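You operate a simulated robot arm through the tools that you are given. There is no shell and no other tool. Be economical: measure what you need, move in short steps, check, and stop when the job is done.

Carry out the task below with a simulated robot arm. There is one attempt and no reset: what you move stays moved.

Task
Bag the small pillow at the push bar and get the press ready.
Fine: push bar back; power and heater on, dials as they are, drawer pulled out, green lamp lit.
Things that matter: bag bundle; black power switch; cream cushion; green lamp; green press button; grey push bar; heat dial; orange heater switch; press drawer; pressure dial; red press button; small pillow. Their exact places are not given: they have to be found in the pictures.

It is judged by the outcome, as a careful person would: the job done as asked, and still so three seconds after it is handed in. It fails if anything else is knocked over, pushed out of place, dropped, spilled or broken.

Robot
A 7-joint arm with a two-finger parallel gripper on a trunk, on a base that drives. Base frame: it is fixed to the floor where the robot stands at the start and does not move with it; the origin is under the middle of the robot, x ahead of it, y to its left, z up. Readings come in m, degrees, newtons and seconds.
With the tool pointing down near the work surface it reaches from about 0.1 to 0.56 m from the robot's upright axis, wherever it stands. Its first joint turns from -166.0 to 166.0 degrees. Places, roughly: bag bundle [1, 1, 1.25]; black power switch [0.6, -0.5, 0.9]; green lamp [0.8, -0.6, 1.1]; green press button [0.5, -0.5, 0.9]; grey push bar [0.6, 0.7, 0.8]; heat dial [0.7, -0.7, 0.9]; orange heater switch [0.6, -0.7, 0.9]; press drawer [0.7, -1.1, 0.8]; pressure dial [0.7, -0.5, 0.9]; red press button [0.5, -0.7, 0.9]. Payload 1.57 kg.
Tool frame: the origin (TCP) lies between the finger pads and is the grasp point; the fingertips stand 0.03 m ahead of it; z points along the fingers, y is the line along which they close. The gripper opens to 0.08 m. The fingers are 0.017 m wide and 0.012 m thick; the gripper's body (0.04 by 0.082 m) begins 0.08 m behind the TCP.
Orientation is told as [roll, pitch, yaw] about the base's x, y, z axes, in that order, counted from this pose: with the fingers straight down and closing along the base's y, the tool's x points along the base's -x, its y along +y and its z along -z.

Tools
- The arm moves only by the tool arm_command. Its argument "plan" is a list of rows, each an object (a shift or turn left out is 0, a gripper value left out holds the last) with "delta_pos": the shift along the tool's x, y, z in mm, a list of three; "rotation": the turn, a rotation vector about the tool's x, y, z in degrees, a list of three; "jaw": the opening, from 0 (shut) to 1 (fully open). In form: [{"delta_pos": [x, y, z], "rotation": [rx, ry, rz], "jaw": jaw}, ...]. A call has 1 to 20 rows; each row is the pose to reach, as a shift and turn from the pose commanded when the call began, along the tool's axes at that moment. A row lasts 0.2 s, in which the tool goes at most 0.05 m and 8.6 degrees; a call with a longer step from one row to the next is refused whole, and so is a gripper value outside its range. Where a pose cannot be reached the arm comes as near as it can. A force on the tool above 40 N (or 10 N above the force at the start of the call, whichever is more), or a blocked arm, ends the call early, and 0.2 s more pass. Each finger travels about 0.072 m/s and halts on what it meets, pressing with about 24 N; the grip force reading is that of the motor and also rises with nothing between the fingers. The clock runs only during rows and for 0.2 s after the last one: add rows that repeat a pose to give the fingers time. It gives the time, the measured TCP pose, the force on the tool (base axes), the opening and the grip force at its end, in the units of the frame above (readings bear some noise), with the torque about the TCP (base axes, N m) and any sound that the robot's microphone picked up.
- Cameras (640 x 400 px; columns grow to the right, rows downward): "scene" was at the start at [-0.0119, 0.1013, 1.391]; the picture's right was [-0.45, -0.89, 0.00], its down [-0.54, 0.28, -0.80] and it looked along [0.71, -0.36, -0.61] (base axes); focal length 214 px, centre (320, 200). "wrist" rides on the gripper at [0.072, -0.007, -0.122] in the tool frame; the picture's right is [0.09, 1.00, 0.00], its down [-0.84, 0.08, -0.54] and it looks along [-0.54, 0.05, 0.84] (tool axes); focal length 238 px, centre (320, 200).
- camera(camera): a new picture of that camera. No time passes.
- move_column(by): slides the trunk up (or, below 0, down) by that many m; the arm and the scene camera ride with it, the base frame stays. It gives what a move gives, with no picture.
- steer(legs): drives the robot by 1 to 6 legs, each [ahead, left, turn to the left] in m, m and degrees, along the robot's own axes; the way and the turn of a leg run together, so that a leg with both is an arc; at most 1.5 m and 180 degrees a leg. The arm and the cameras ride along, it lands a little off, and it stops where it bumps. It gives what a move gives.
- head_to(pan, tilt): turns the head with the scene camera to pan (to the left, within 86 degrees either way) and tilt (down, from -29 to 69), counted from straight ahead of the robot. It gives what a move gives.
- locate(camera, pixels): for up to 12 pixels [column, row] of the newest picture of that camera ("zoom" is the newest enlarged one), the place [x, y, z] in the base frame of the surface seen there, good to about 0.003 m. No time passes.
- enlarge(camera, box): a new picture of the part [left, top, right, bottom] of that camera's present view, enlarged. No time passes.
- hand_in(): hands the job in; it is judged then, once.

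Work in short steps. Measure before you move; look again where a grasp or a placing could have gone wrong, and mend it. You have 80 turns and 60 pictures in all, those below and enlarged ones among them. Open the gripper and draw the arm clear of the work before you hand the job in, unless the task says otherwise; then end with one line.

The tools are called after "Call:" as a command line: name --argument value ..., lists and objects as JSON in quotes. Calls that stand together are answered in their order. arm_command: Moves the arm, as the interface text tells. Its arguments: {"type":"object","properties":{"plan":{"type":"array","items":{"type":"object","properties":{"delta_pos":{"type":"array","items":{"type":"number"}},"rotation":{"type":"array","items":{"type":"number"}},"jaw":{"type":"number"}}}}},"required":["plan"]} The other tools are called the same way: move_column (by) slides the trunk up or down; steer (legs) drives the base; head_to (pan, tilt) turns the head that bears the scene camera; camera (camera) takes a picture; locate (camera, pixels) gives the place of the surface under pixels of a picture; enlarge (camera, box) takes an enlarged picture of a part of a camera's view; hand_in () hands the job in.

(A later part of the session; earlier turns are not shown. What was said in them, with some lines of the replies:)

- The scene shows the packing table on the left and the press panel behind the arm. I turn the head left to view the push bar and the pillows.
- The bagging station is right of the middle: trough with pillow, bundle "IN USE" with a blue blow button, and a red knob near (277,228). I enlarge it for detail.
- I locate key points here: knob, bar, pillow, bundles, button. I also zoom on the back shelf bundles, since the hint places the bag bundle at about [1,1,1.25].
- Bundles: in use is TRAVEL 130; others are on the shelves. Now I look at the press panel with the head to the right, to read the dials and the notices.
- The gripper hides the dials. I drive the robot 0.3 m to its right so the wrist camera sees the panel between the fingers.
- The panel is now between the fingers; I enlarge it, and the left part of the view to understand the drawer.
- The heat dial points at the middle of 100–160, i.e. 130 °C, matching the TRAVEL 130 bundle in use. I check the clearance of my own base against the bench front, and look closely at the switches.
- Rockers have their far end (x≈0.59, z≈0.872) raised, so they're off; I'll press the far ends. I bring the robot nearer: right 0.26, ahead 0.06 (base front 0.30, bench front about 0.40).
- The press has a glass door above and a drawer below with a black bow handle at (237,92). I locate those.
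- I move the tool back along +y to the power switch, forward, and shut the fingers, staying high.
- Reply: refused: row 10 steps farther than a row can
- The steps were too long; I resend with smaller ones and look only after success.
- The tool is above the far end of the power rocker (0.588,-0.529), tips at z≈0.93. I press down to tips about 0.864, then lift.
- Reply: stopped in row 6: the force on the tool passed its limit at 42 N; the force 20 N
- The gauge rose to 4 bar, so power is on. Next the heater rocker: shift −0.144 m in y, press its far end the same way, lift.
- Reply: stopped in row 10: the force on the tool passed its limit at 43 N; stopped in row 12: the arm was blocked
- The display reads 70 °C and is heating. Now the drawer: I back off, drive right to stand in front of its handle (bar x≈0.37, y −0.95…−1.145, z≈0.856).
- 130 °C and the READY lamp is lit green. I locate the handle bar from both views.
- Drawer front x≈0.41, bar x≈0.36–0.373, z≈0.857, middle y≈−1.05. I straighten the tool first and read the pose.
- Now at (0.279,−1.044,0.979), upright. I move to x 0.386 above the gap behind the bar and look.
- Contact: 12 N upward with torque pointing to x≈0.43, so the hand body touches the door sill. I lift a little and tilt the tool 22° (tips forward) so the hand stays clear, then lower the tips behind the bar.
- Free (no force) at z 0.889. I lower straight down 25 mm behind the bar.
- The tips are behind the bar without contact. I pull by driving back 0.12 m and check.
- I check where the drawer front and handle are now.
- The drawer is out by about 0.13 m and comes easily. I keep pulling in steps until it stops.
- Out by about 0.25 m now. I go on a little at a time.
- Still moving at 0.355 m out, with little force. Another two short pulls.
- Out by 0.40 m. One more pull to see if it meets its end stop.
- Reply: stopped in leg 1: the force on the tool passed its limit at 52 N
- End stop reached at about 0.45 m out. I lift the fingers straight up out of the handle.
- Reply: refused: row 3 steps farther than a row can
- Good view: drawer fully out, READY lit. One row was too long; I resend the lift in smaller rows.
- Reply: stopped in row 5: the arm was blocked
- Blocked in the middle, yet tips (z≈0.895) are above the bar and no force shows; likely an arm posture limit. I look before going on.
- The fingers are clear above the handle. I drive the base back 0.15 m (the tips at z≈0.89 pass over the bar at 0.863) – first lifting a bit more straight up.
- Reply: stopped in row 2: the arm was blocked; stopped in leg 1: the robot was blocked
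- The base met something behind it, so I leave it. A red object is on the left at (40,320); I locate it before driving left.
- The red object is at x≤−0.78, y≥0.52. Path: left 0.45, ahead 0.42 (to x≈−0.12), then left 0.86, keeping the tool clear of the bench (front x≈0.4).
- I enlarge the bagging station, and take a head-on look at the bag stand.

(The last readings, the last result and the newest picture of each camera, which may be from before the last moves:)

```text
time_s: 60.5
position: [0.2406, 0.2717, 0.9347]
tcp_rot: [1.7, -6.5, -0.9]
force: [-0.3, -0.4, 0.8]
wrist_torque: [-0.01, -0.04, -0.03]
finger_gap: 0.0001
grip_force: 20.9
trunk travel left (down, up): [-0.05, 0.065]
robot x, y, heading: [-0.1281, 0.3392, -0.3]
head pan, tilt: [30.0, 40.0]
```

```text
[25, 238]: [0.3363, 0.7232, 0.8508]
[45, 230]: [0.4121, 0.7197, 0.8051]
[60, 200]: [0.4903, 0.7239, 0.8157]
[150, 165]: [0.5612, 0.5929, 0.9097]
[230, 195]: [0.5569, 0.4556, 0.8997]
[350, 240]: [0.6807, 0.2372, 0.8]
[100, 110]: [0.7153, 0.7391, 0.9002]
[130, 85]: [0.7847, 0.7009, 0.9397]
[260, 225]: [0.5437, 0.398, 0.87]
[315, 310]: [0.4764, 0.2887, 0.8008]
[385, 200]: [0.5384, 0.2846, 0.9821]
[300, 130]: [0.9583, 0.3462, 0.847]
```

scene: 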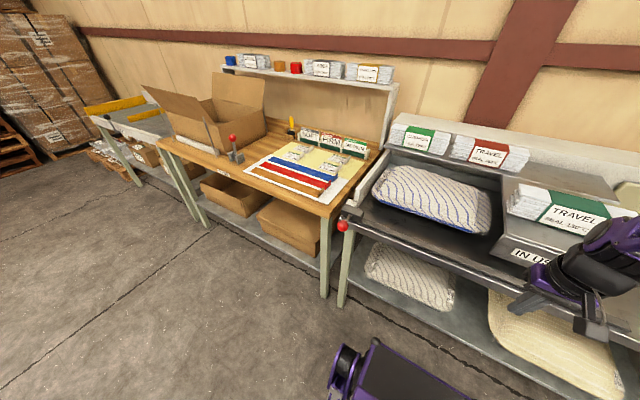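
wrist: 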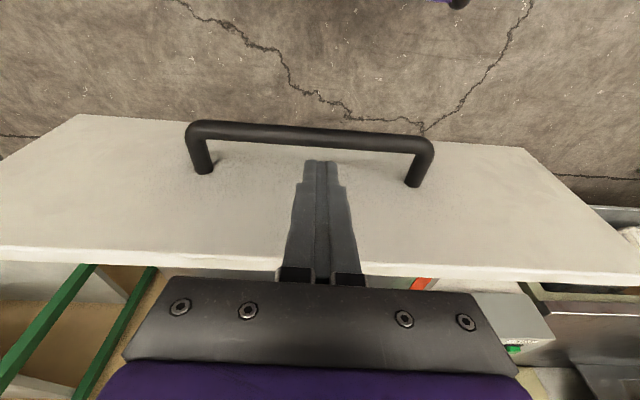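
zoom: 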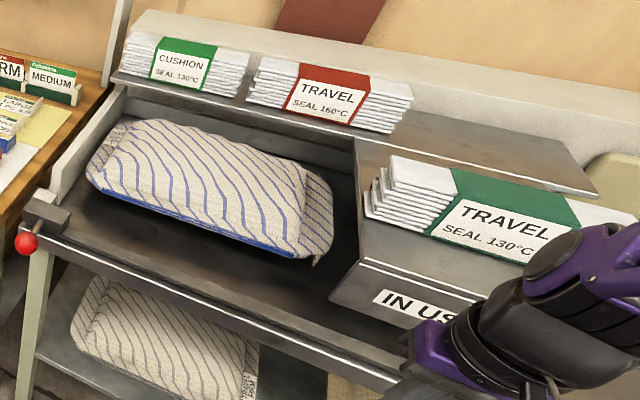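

The hood "IN USE" looks like an open bridge the pillow goes under. I straighten the tool and raise the arm to view from above.

Call:
arm_command --plan '[{"delta_pos": [0, 0, 0], "rotation": [1.7, 6.5, -0.6]}, {"delta_pos": [0, 25, -30], "rotation": [1.7, 6.5, -0.6]}, {"delta_pos": [0, 50, -60], "rotation": [1.7, 6.5, -0.6]}, {"delta_pos": [-10, 75, -90], "rotation": [1.7, 6.5, -0.6]}, {"delta_pos": [-20, 100, -120], "rotation": [1.7, 6.5, -0.6]}, {"delta_pos": [-30, 125, -150], "rotation": [1.7, 6.5, -0.6]}, {"delta_pos": [-30, 140, -190], "rotation": [1.7, 6.5, -0.6]}, {"delta_pos": [-30, 150, -230], "rotation": [1.7, 6.5, -0.6]}, {"delta_pos": [-30, 160, -270], "rotation": [1.7, 6.5, -0.6]}, {"delta_pos": [-30, 160, -310], "rotation": [1.7, 6.5, -0.6]}]'

Call:
camera --camera "wrist"

Call:
head_to --pan -8 --tilt 38

Call:
camera --camera "scene"

```text
time_s: 61.6
position: [0.2388, 0.3469, 0.9824]
tcp_rot: [-0.3, 8.9, -0.8]
force: [-0.8, 0.5, 0.6]
wrist_torque: [-0.01, 0.01, -0.02]
finger_gap: 0.0001
grip_force: 21.2
trunk travel left (down, up): [-0.05, 0.065]
robot x, y, heading: [-0.1307, 0.3372, -0.1]
head pan, tilt: [30.0, 40.0]
stopped in row 5: the arm was blocked; the commanded pose is now the measured one
```

```text
23 pictures are left
```

wrist: 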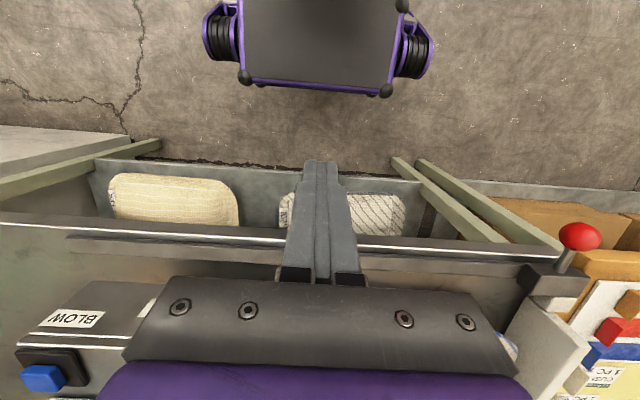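

```text
time_s: 62.6
position: [0.2399, 0.3468, 0.9832]
tcp_rot: [-0.3, 8.8, -0.7]
force: [0.3, 0.2, -0.3]
wrist_torque: [-0.03, 0.0, -0.03]
finger_gap: 0.0
grip_force: 21.7
trunk travel left (down, up): [-0.05, 0.065]
robot x, y, heading: [-0.126, 0.34, 0.1]
head pan, tilt: [-8.0, 38.0]
```

```text
22 pictures are left
```

scene: 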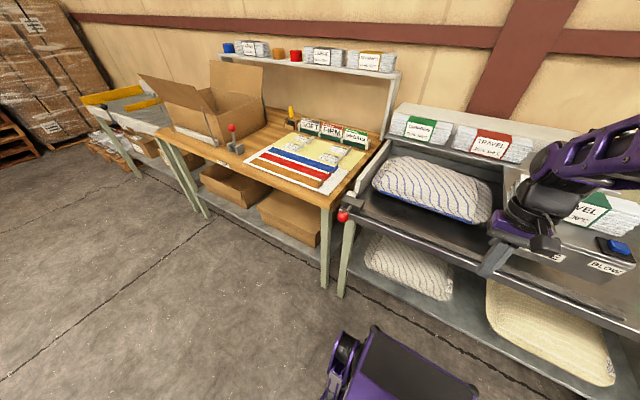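

The head picture was from before its turn, so I retake later. The arm is limited at this short radius; I extend it over the free spot left of the hood and raise it there, straightening.

Call:
arm_command --plan '[{"delta_pos": [-15, 25, 0], "rotation": [0, -4, 0]}, {"delta_pos": [-45, 50, 0], "rotation": [0, -8.5, 0]}, {"delta_pos": [-80, 70, 0], "rotation": [0, -8.8, -0.8]}, {"delta_pos": [-115, 90, -10], "rotation": [0, -8.8, -0.8]}, {"delta_pos": [-130, 100, -50], "rotation": [0, -8.8, -0.8]}, {"delta_pos": [-130, 100, -90], "rotation": [0, -8.8, -0.8]}, {"delta_pos": [-130, 100, -130], "rotation": [0, -8.8, -0.8]}, {"delta_pos": [-130, 100, -170], "rotation": [0, -8.8, -0.8]}, {"delta_pos": [-130, 100, -210], "rotation": [0, -8.8, -0.8]}, {"delta_pos": [-130, 100, -250], "rotation": [0, -8.8, -0.8]}]'

```text
time_s: 64.8
position: [0.4079, 0.4476, 1.2102]
tcp_rot: [-0.3, -0.1, 0.2]
force: [0.9, -0.1, -0.1]
wrist_torque: [0.02, 0.01, -0.01]
finger_gap: 0.0
grip_force: 21.4
trunk travel left (down, up): [-0.05, 0.065]
robot x, y, heading: [-0.1252, 0.3365, 0.2]
head pan, tilt: [-8.0, 38.0]
```

The arm moved freely. Now pictures from both cameras.

Call:
camera --camera "wrist"

Call:
camera --camera "scene"

```text
21 pictures are left
```

wrist: 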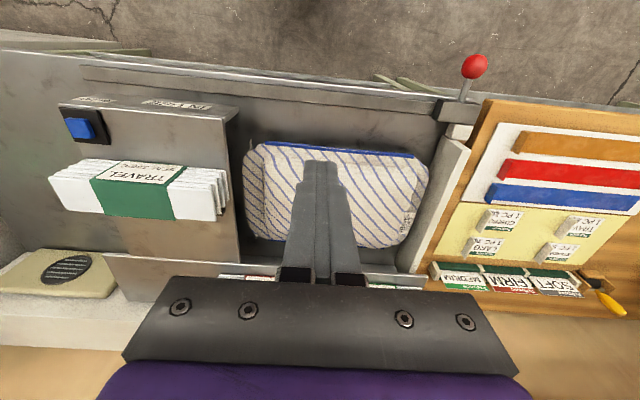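

```text
20 pictures are left
```

scene: 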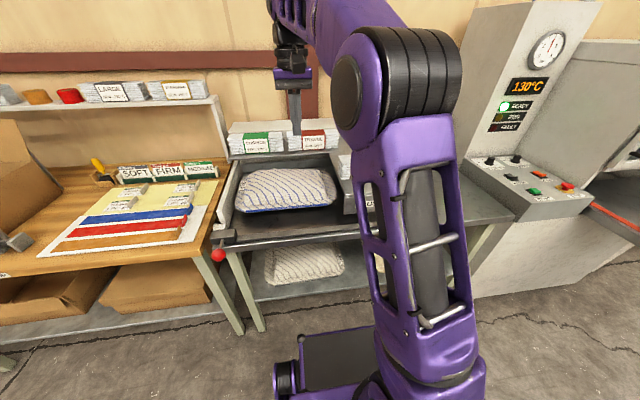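

I enlarge the trough in the wrist view and locate pillow, hood and button.

Call:
enlarge --camera "wrist" --box '[40, 50, 480, 300]'

Call:
locate --camera "wrist" --pixels '[[255, 190], [300, 160], [420, 180], [400, 240], [228, 140], [238, 170], [85, 125], [475, 66], [440, 125], [440, 190], [260, 245], [70, 75]]'

```text
1.45 times, centred on (260, 175) of wrist
```

zoom: 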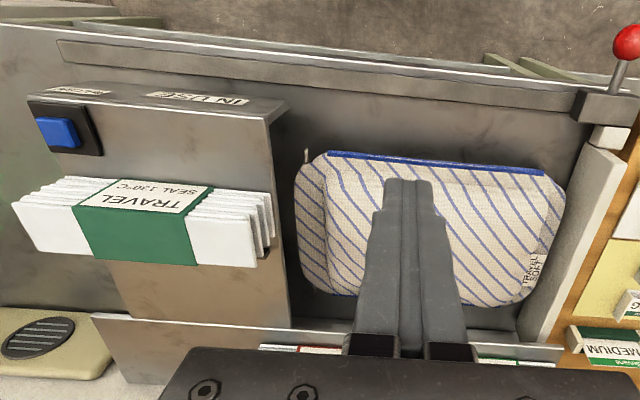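

```text
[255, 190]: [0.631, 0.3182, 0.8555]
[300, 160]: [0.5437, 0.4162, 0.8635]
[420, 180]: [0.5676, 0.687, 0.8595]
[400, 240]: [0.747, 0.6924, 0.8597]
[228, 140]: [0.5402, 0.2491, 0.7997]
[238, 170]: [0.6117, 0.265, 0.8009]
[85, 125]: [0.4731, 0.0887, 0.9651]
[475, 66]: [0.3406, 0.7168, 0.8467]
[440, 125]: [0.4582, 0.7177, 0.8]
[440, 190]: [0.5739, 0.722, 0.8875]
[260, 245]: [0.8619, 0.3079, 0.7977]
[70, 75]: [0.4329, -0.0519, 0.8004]
```

Pillow label reads TRAVEL SOFT, matching the TRAVEL 130 bags in use. I drive 0.15 m ahead so the blue BLOW button (0.473,0.087,0.966) and the knob are in reach.

Call:
steer --legs '[[0.15, 0, 0]]'

```text
time_s: 66.2
position: [0.5602, 0.4496, 1.2099]
tcp_rot: [-0.3, -0.2, 0.3]
force: [0.0, 0.7, -0.4]
wrist_torque: [0.0, -0.04, 0.0]
finger_gap: 0.0
grip_force: 21.5
trunk travel left (down, up): [-0.05, 0.065]
robot x, y, heading: [0.0245, 0.338, 0.1]
head pan, tilt: [-8.0, 38.0]
```

I go over the BLOW button, keeping above the bundle (top ≈1.03), then descend to just above it.

Call:
arm_command --plan '[{"delta_pos": [12, -45, 0]}, {"delta_pos": [24, -90, 0]}, {"delta_pos": [36, -135, 0]}, {"delta_pos": [48, -180, 0]}, {"delta_pos": [60, -225, 0]}, {"delta_pos": [72, -270, 0]}, {"delta_pos": [84, -315, 0]}, {"delta_pos": [87, -362, 0]}, {"delta_pos": [87, -362, 45]}, {"delta_pos": [87, -362, 90]}, {"delta_pos": [87, -362, 135]}, {"delta_pos": [87, -362, 175]}, {"delta_pos": [87, -362, 175]}]'

Call:
enlarge --camera "wrist" --box '[180, 60, 460, 260]'

```text
time_s: 69.0
position: [0.4744, 0.0827, 1.0365]
tcp_rot: [-0.4, -0.2, 0.3]
force: [0.2, 0.4, 0.2]
wrist_torque: [0.0, 0.02, -0.01]
finger_gap: 0.0002
grip_force: 21.8
trunk travel left (down, up): [-0.05, 0.065]
robot x, y, heading: [0.0263, 0.3424, -0.2]
head pan, tilt: [-8.0, 38.0]
```

```text
2.00 times, centred on (320, 160) of wrist
```

zoom: 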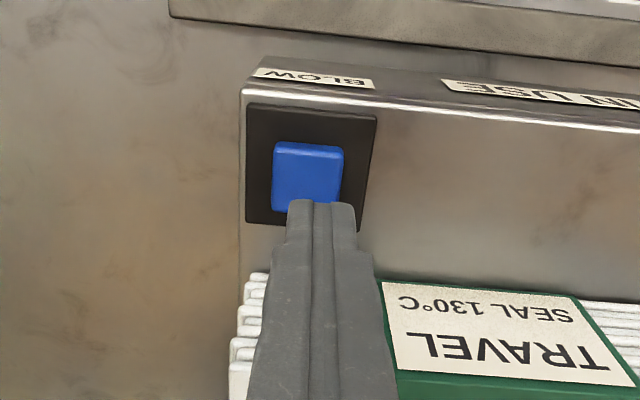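

The button lies right below the tips. I press it gently and lift.

Call:
arm_command --plan '[{"delta_pos": [0, 3, 25]}, {"delta_pos": [0, 3, 38]}, {"delta_pos": [0, 3, 44]}, {"delta_pos": [0, 3, 48]}, {"delta_pos": [0, 3, 51]}, {"delta_pos": [0, 3, 54]}]'

Call:
arm_command --plan '[{"delta_pos": [0, 0, -40]}, {"delta_pos": [0, 0, -80]}]'

Call:
camera --camera "wrist"

```text
time_s: 70.4
position: [0.475, 0.0873, 0.987]
tcp_rot: [-0.5, -0.4, 0.2]
force: [-4.1, -3.1, 28.3]
wrist_torque: [-0.09, 0.21, 0.11]
finger_gap: 0.0
grip_force: 21.3
trunk travel left (down, up): [-0.05, 0.065]
robot x, y, heading: [0.0232, 0.3377, -0.4]
head pan, tilt: [-8.0, 38.0]
heard: click
```

```text
time_s: 71.0
position: [0.4732, 0.0862, 1.0622]
tcp_rot: [-0.2, 0.0, 0.2]
force: [0.0, -0.9, 0.2]
wrist_torque: [0.05, 0.02, -0.02]
finger_gap: 0.0001
grip_force: 21.4
trunk travel left (down, up): [-0.05, 0.065]
robot x, y, heading: [0.0235, 0.3365, -0.2]
head pan, tilt: [-8.0, 38.0]
```

```text
17 pictures are left
```

wrist: 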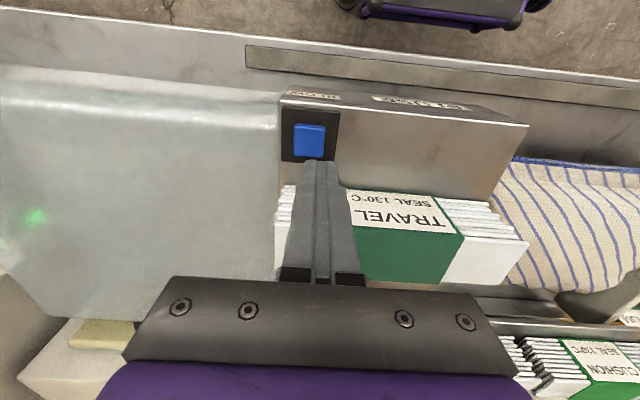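

Click heard, and a clear bag has been blown out on the right of the hood (0–280, 80–310). Now to the red knob (0.338,0.717,0.847): I travel at z 1.06 along the rail with the jaw opening.

Call:
arm_command --plan '[{"delta_pos": [0, 45, 0], "jaw": 1}, {"delta_pos": [0, 90, 0]}, {"delta_pos": [0, 137, 0]}, {"delta_pos": [0, 184, 0]}, {"delta_pos": [0, 231, 0]}, {"delta_pos": [0, 278, 0]}, {"delta_pos": [0, 325, 0]}, {"delta_pos": [0, 372, 0]}, {"delta_pos": [0, 419, 0]}, {"delta_pos": [0, 466, 0]}, {"delta_pos": [0, 510, 0]}, {"delta_pos": [32, 540, 0]}, {"delta_pos": [64, 570, 0]}, {"delta_pos": [96, 600, 0]}, {"delta_pos": [128, 625, 0]}, {"delta_pos": [135, 630, 40]}, {"delta_pos": [135, 630, 85]}, {"delta_pos": [135, 630, 120]}, {"delta_pos": [135, 630, 120]}]'

Call:
camera --camera "wrist"

```text
time_s: 75.0
position: [0.3364, 0.7166, 0.9388]
tcp_rot: [-0.3, -0.2, 0.4]
force: [0.7, 0.6, 0.5]
wrist_torque: [0.0, 0.0, 0.04]
finger_gap: 0.0796
grip_force: 0.1
trunk travel left (down, up): [-0.05, 0.065]
robot x, y, heading: [0.0259, 0.3378, -0.4]
head pan, tilt: [-8.0, 38.0]
```

```text
16 pictures are left
```

wrist: 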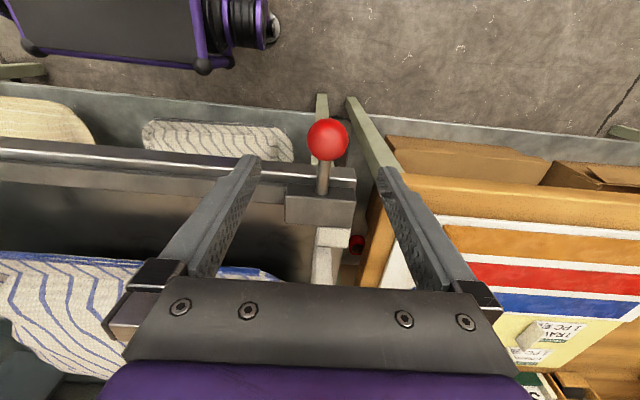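

The knob is between the fingers at (328,139). I locate it precisely, and zoom on the other small red item at (357,243).

Call:
locate --camera "wrist" --pixels '[[328, 139], [318, 130], [338, 150], [324, 180], [357, 243], [318, 210]]'

Call:
enlarge --camera "wrist" --box '[260, 100, 420, 290]'

```text
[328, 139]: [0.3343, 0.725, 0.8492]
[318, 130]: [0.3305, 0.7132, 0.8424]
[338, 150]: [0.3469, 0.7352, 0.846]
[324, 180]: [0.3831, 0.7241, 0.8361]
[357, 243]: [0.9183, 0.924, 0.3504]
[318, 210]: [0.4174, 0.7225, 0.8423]
```

```text
2.11 times, centred on (340, 195) of wrist
```

zoom: 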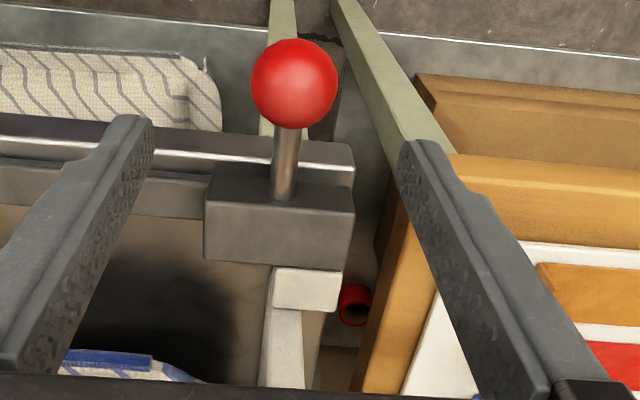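

The ball centre is about (0.338,0.724,0.83). I check the wood bench's edge so the left finger won't touch it.

Call:
locate --camera "wrist" --pixels '[[400, 165], [450, 185], [420, 150], [385, 185], [480, 160], [380, 160]]'

```text
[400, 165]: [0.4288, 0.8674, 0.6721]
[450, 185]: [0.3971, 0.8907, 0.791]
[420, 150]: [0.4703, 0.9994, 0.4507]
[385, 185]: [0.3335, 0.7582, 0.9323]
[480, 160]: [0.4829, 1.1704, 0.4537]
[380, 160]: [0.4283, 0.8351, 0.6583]
```

Wood edge at x≥0.39: clear. I lower around the ball to TCP z 0.835 and close.

Call:
arm_command --plan '[{"delta_pos": [-2, 7, 0], "jaw": 0.85}, {"delta_pos": [-2, 7, 40]}, {"delta_pos": [-2, 7, 80]}, {"delta_pos": [-2, 7, 103]}, {"delta_pos": [-2, 7, 103]}, {"delta_pos": [-2, 7, 103], "jaw": 0.3}, {"delta_pos": [-2, 7, 103], "jaw": 0.3}, {"delta_pos": [-2, 7, 103], "jaw": 0.3}, {"delta_pos": [-2, 7, 103], "jaw": 0.3}]'

```text
time_s: 77.0
position: [0.3382, 0.7236, 0.8375]
tcp_rot: [-0.3, -0.1, 0.2]
force: [0.8, 2.3, -4.5]
wrist_torque: [0.13, -0.36, 0.04]
finger_gap: 0.0412
grip_force: 45.3
trunk travel left (down, up): [-0.05, 0.065]
robot x, y, heading: [0.0234, 0.3367, -0.0]
head pan, tilt: [-8.0, 38.0]
```

The ball is held (gap 0.041). I push the bar along −y, first 0.2 m, at 0.1 m/s.

Call:
arm_command --plan '[{"delta_pos": [0, -10, 0]}, {"delta_pos": [0, -30, 0]}, {"delta_pos": [0, -50, 0]}, {"delta_pos": [0, -70, 0]}, {"delta_pos": [0, -90, 0]}, {"delta_pos": [0, -110, 0]}, {"delta_pos": [0, -130, 0]}, {"delta_pos": [0, -150, 0]}, {"delta_pos": [0, -170, 0]}, {"delta_pos": [0, -190, 0]}, {"delta_pos": [0, -200, 0]}]'

Call:
camera --camera "wrist"

```text
time_s: 79.4
position: [0.3405, 0.5214, 0.8377]
tcp_rot: [-0.4, 0.0, 0.2]
force: [-23.1, 2.7, -23.4]
wrist_torque: [-0.03, 0.35, -0.03]
finger_gap: 0.0415
grip_force: 45.5
trunk travel left (down, up): [-0.05, 0.065]
robot x, y, heading: [0.0235, 0.3336, -0.2]
head pan, tilt: [-8.0, 38.0]
```

```text
14 pictures are left
```

wrist: 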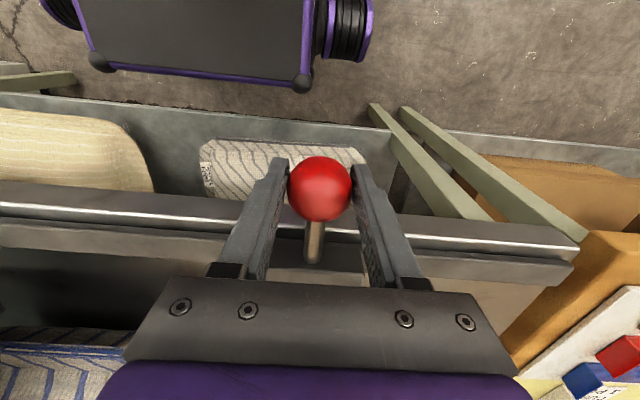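

The bar follows, with side forces (−23,·,−23) N from slight misalignment. I ease the tool 2 mm toward −x and down and push 0.2 m more.

Call:
arm_command --plan '[{"delta_pos": [1.5, -5, 1.5]}, {"delta_pos": [2.5, -20, 2.5]}, {"delta_pos": [2.5, -40, 2.5]}, {"delta_pos": [2.5, -60, 2.5]}, {"delta_pos": [2.5, -80, 2.5]}, {"delta_pos": [2.5, -100, 2.5]}, {"delta_pos": [2.5, -120, 2.5]}, {"delta_pos": [2.5, -140, 2.5]}, {"delta_pos": [2.5, -160, 2.5]}, {"delta_pos": [2.5, -180, 2.5]}, {"delta_pos": [2.5, -190, 2.5]}]'

Call:
camera --camera "wrist"

```text
time_s: 81.8
position: [0.3394, 0.333, 0.8367]
tcp_rot: [-0.3, -0.3, 0.3]
force: [4.8, 2.6, 22.6]
wrist_torque: [0.14, 0.62, 0.19]
finger_gap: 0.0413
grip_force: 45.5
trunk travel left (down, up): [-0.05, 0.065]
robot x, y, heading: [0.0241, 0.3386, -0.1]
head pan, tilt: [-8.0, 38.0]
```

```text
13 pictures are left
```

wrist: 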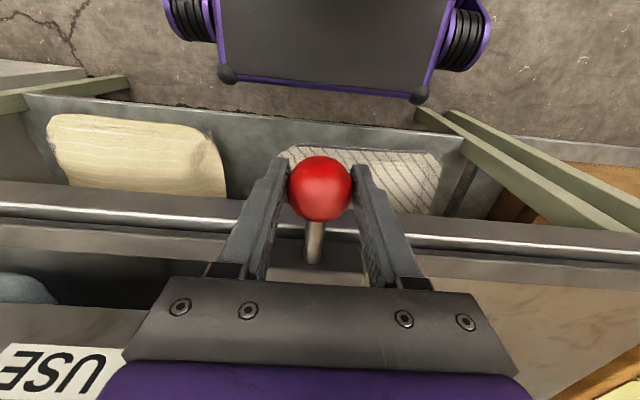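

Good; bar now at y≈0.333, the pillow entering the hood. I raise 1.5 mm to ease the vertical force and continue 0.18 m.

Call:
arm_command --plan '[{"delta_pos": [0, -5, -1.3]}, {"delta_pos": [0, -20, -1.3]}, {"delta_pos": [0, -40, -1.3]}, {"delta_pos": [0, -60, -1.3]}, {"delta_pos": [0, -80, -1.3]}, {"delta_pos": [0, -100, -1.3]}, {"delta_pos": [0, -120, -1.3]}, {"delta_pos": [0, -140, -1.3]}, {"delta_pos": [0, -160, -1.3]}, {"delta_pos": [0, -180, -1.3]}]'

Call:
camera --camera "wrist"

```text
time_s: 84.0
position: [0.3394, 0.1524, 0.8382]
tcp_rot: [-0.1, 0.1, 0.2]
force: [-3.0, -0.1, -27.8]
wrist_torque: [0.08, 0.78, 0.01]
finger_gap: 0.0413
grip_force: 44.5
trunk travel left (down, up): [-0.05, 0.065]
robot x, y, heading: [0.0228, 0.3367, -0.0]
head pan, tilt: [-8.0, 38.0]
```

```text
12 pictures are left
```

wrist: 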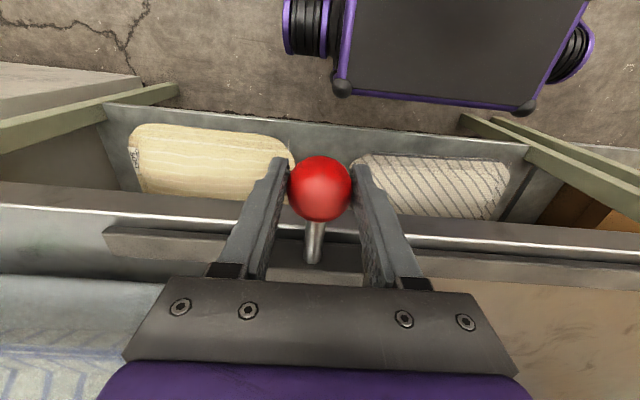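

The pillow slides into the bag (bottom left). The slot ends near (105,240); I push on to its stop.

Call:
arm_command --plan '[{"delta_pos": [0, -5, 1]}, {"delta_pos": [0, -20, 1]}, {"delta_pos": [0, -40, 1]}, {"delta_pos": [0, -60, 1]}, {"delta_pos": [0, -80, 1]}, {"delta_pos": [0, -100, 1]}, {"delta_pos": [0, -115, 1]}, {"delta_pos": [0, -130, 1]}, {"delta_pos": [0, -145, 1]}, {"delta_pos": [0, -160, 1]}]'

Call:
camera --camera "wrist"

```text
time_s: 85.7
position: [0.3388, 0.0436, 0.8388]
tcp_rot: [0.7, 0.4, 0.7]
force: [0.7, 3.5, -0.4]
wrist_torque: [0.6, -0.31, 0.03]
finger_gap: 0.0413
grip_force: 45.3
trunk travel left (down, up): [-0.05, 0.065]
robot x, y, heading: [0.0277, 0.3367, -0.1]
head pan, tilt: [-8.0, 38.0]
stopped in row 8: the force on the tool passed its limit at 46 N (the readings are from after the stop); the commanded pose is now the measured one
```

```text
11 pictures are left
```

wrist: 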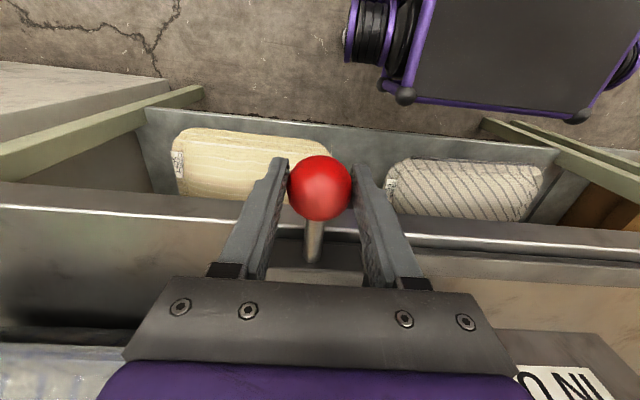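

The bar met its end stop at y≈0.044. I check the bag with the head before drawing the bar back.

Call:
head_to --pan -50 --tilt 42

```text
time_s: 86.8
position: [0.3395, 0.0445, 0.837]
tcp_rot: [0.6, 0.2, 0.7]
force: [1.5, 12.0, 9.8]
wrist_torque: [0.27, 0.45, 0.13]
finger_gap: 0.0414
grip_force: 44.9
trunk travel left (down, up): [-0.05, 0.065]
robot x, y, heading: [0.0251, 0.3402, 0.2]
head pan, tilt: [-50.0, 42.0]
```

Now a scene picture of the bag.

Call:
camera --camera "scene"

```text
10 pictures are left
```

scene: 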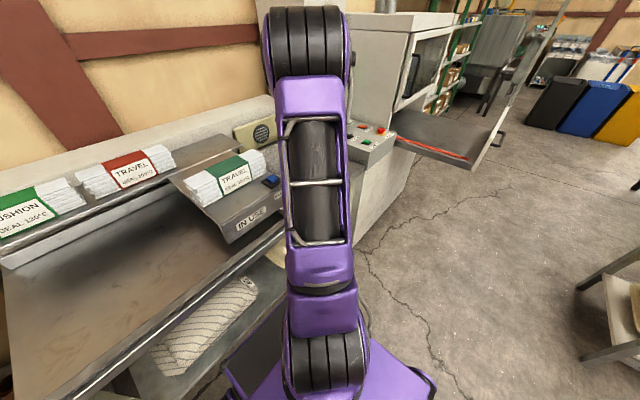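

The trough is empty but the arm hides the bag. I draw the bar back, first 0.34 m.

Call:
arm_command --plan '[{"delta_pos": [0, 10, -0.5]}, {"delta_pos": [0, 35, -0.5]}, {"delta_pos": [0, 60, -0.5]}, {"delta_pos": [0, 85, -0.5]}, {"delta_pos": [0, 110, -0.5]}, {"delta_pos": [0, 135, -0.5]}, {"delta_pos": [0, 160, -0.5]}, {"delta_pos": [0, 185, -0.5]}, {"delta_pos": [0, 210, -0.5]}, {"delta_pos": [0, 235, -0.5]}, {"delta_pos": [0, 260, -0.5]}, {"delta_pos": [0, 285, -0.5]}, {"delta_pos": [0, 310, -0.5]}, {"delta_pos": [0, 330, -0.5]}, {"delta_pos": [0, 340, -0.5]}]'

```text
time_s: 90.0
position: [0.3376, 0.3851, 0.8416]
tcp_rot: [0.7, 0.1, 0.6]
force: [22.6, -1.5, -18.9]
wrist_torque: [-0.03, 0.42, -0.02]
finger_gap: 0.0413
grip_force: 45.0
trunk travel left (down, up): [-0.05, 0.065]
robot x, y, heading: [0.0244, 0.3381, -0.3]
head pan, tilt: [-50.0, 42.0]
```

Side forces call for +x 2 mm and down 2 mm, plus yaw drift compensation; I pull the remaining 0.34 m.

Call:
arm_command --plan '[{"delta_pos": [-2, 5, 2]}, {"delta_pos": [-2, 25, 2]}, {"delta_pos": [-2.3, 50, 2]}, {"delta_pos": [-2.6, 75, 2]}, {"delta_pos": [-2.9, 100, 2]}, {"delta_pos": [-3.2, 125, 2.5]}, {"delta_pos": [-3.5, 150, 3]}, {"delta_pos": [-3.8, 175, 3.5]}, {"delta_pos": [-4.1, 200, 4]}, {"delta_pos": [-4.3, 225, 4]}, {"delta_pos": [-4.5, 250, 4.5]}, {"delta_pos": [-4.7, 275, 5]}, {"delta_pos": [-4.9, 300, 5.5]}, {"delta_pos": [-5, 320, 5.5]}, {"delta_pos": [-5, 335, 5.5]}, {"delta_pos": [-5, 340, 5.5]}]'

```text
time_s: 93.4
position: [0.336, 0.7245, 0.8396]
tcp_rot: [0.7, 0.2, 0.7]
force: [8.7, -1.2, 12.7]
wrist_torque: [-0.04, -0.25, -0.06]
finger_gap: 0.0412
grip_force: 45.1
trunk travel left (down, up): [-0.05, 0.065]
robot x, y, heading: [0.0258, 0.3374, -0.1]
head pan, tilt: [-50.0, 42.0]
```

The bar is back at y≈0.724 as at the start. I release the ball and lift straight up.

Call:
arm_command --plan '[{"jaw": 0.85}, {"jaw": 0.85}, {"jaw": 0.85}, {"delta_pos": [0, 0, -30]}, {"delta_pos": [0, 0, -70]}, {"delta_pos": [0, 0, -115]}, {"delta_pos": [0, 0, -160]}, {"delta_pos": [0, 0, -205]}]'

Call:
camera --camera "wrist"

Call:
camera --camera "scene"

```text
time_s: 95.2
position: [0.3389, 0.7226, 1.0457]
tcp_rot: [0.6, 0.2, 0.7]
force: [-0.6, -0.1, -0.4]
wrist_torque: [-0.02, 0.0, 0.01]
finger_gap: 0.0681
grip_force: 0.0
trunk travel left (down, up): [-0.05, 0.065]
robot x, y, heading: [0.0259, 0.3381, -0.1]
head pan, tilt: [-50.0, 42.0]
```

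```text
9 pictures are left
```

wrist: 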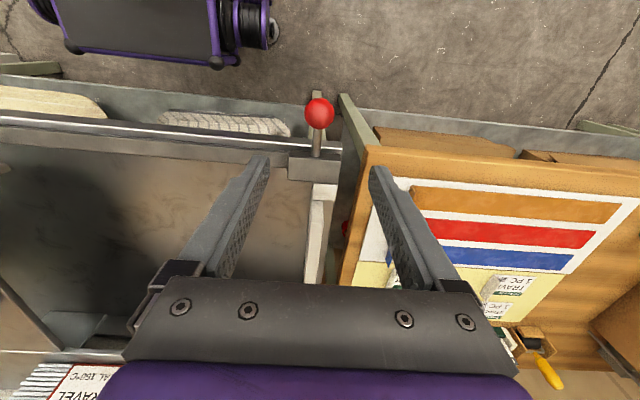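

```text
8 pictures are left
```

scene: 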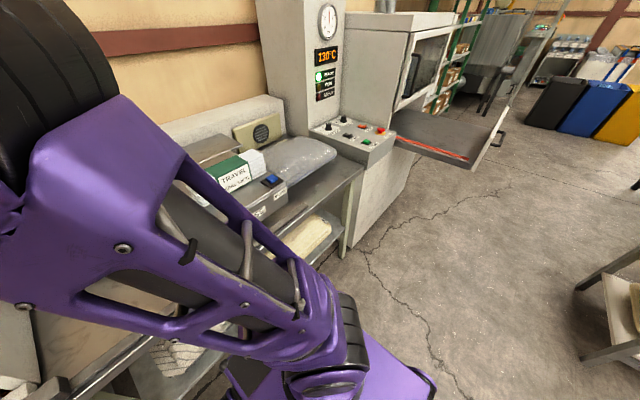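

The bar and knob are back at the left end, trough empty. The bagged pillow lies right of the hood; I zoom in on it and the lamp.

Call:
enlarge --camera "scene" --box '[190, 40, 400, 240]'

Call:
locate --camera "scene" --pixels '[[300, 155], [275, 150], [330, 150], [290, 175], [480, 165]]'

```text
2.00 times, centred on (295, 140) of scene
```

zoom: 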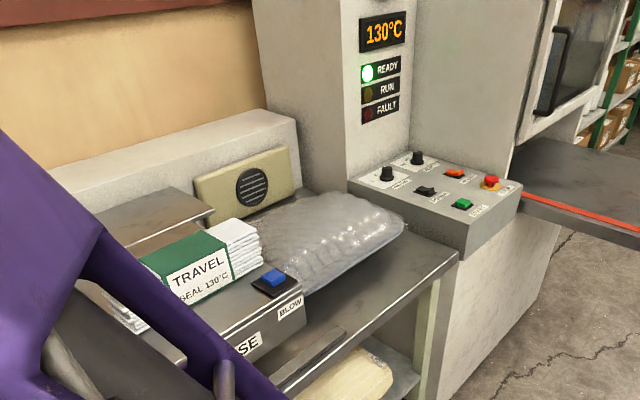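

```text
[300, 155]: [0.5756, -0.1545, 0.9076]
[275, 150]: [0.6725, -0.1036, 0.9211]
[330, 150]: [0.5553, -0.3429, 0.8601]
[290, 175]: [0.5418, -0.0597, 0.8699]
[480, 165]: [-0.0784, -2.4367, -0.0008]
```

The bag holds the pillow right of the hood; the lamp is lit. I back the robot 0.2 m clear and take a last look.

Call:
steer --legs '[[-0.2, 0, 0]]'

Call:
head_to --pan -35 --tilt 30

```text
time_s: 96.8
position: [0.138, 0.7217, 1.0451]
tcp_rot: [0.7, 0.3, 0.6]
force: [0.1, -0.1, 0.2]
wrist_torque: [-0.04, -0.01, 0.03]
finger_gap: 0.068
grip_force: 0.0
trunk travel left (down, up): [-0.05, 0.065]
robot x, y, heading: [-0.1752, 0.3372, -0.2]
head pan, tilt: [-50.0, 42.0]
```

```text
time_s: 97.5
position: [0.1388, 0.7219, 1.0451]
tcp_rot: [0.6, 0.3, 0.6]
force: [0.9, 0.0, -0.1]
wrist_torque: [0.0, -0.06, 0.02]
finger_gap: 0.0681
grip_force: 0.1
trunk travel left (down, up): [-0.05, 0.065]
robot x, y, heading: [-0.1777, 0.3368, 0.0]
head pan, tilt: [-35.0, 30.0]
```

A last check picture.

Call:
enlarge --camera "scene" --box '[160, 60, 480, 260]'

Call:
camera --camera "scene"

```text
2.00 times, centred on (320, 160) of scene
```

zoom: 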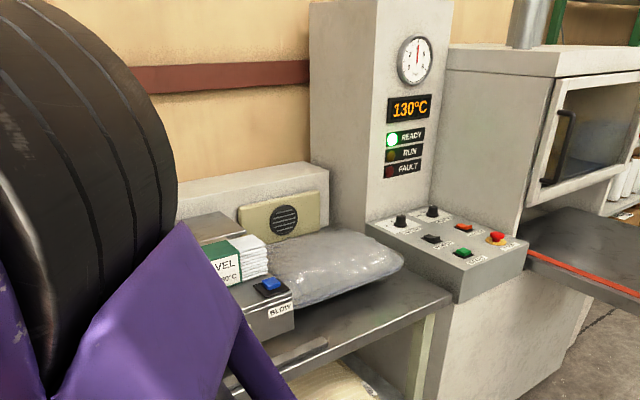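

```text
5 pictures are left
```

scene: 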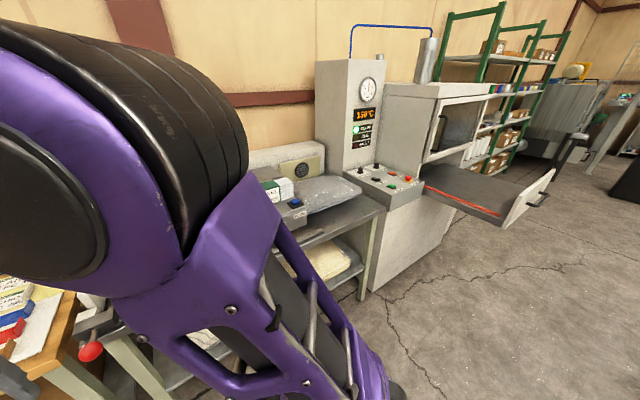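

All is as asked: pillow bagged, bar back, power and heater on at 130 °C, READY lit, drawer out, arm clear. Handing in.

Call:
hand_in

```text
The job is handed in.
```

The small pillow is in a TRAVEL bag and the push bar is back at its start. Power and heater are on with the dials unchanged, the press is at 130 °C with the green lamp lit, and the drawer is fully out.
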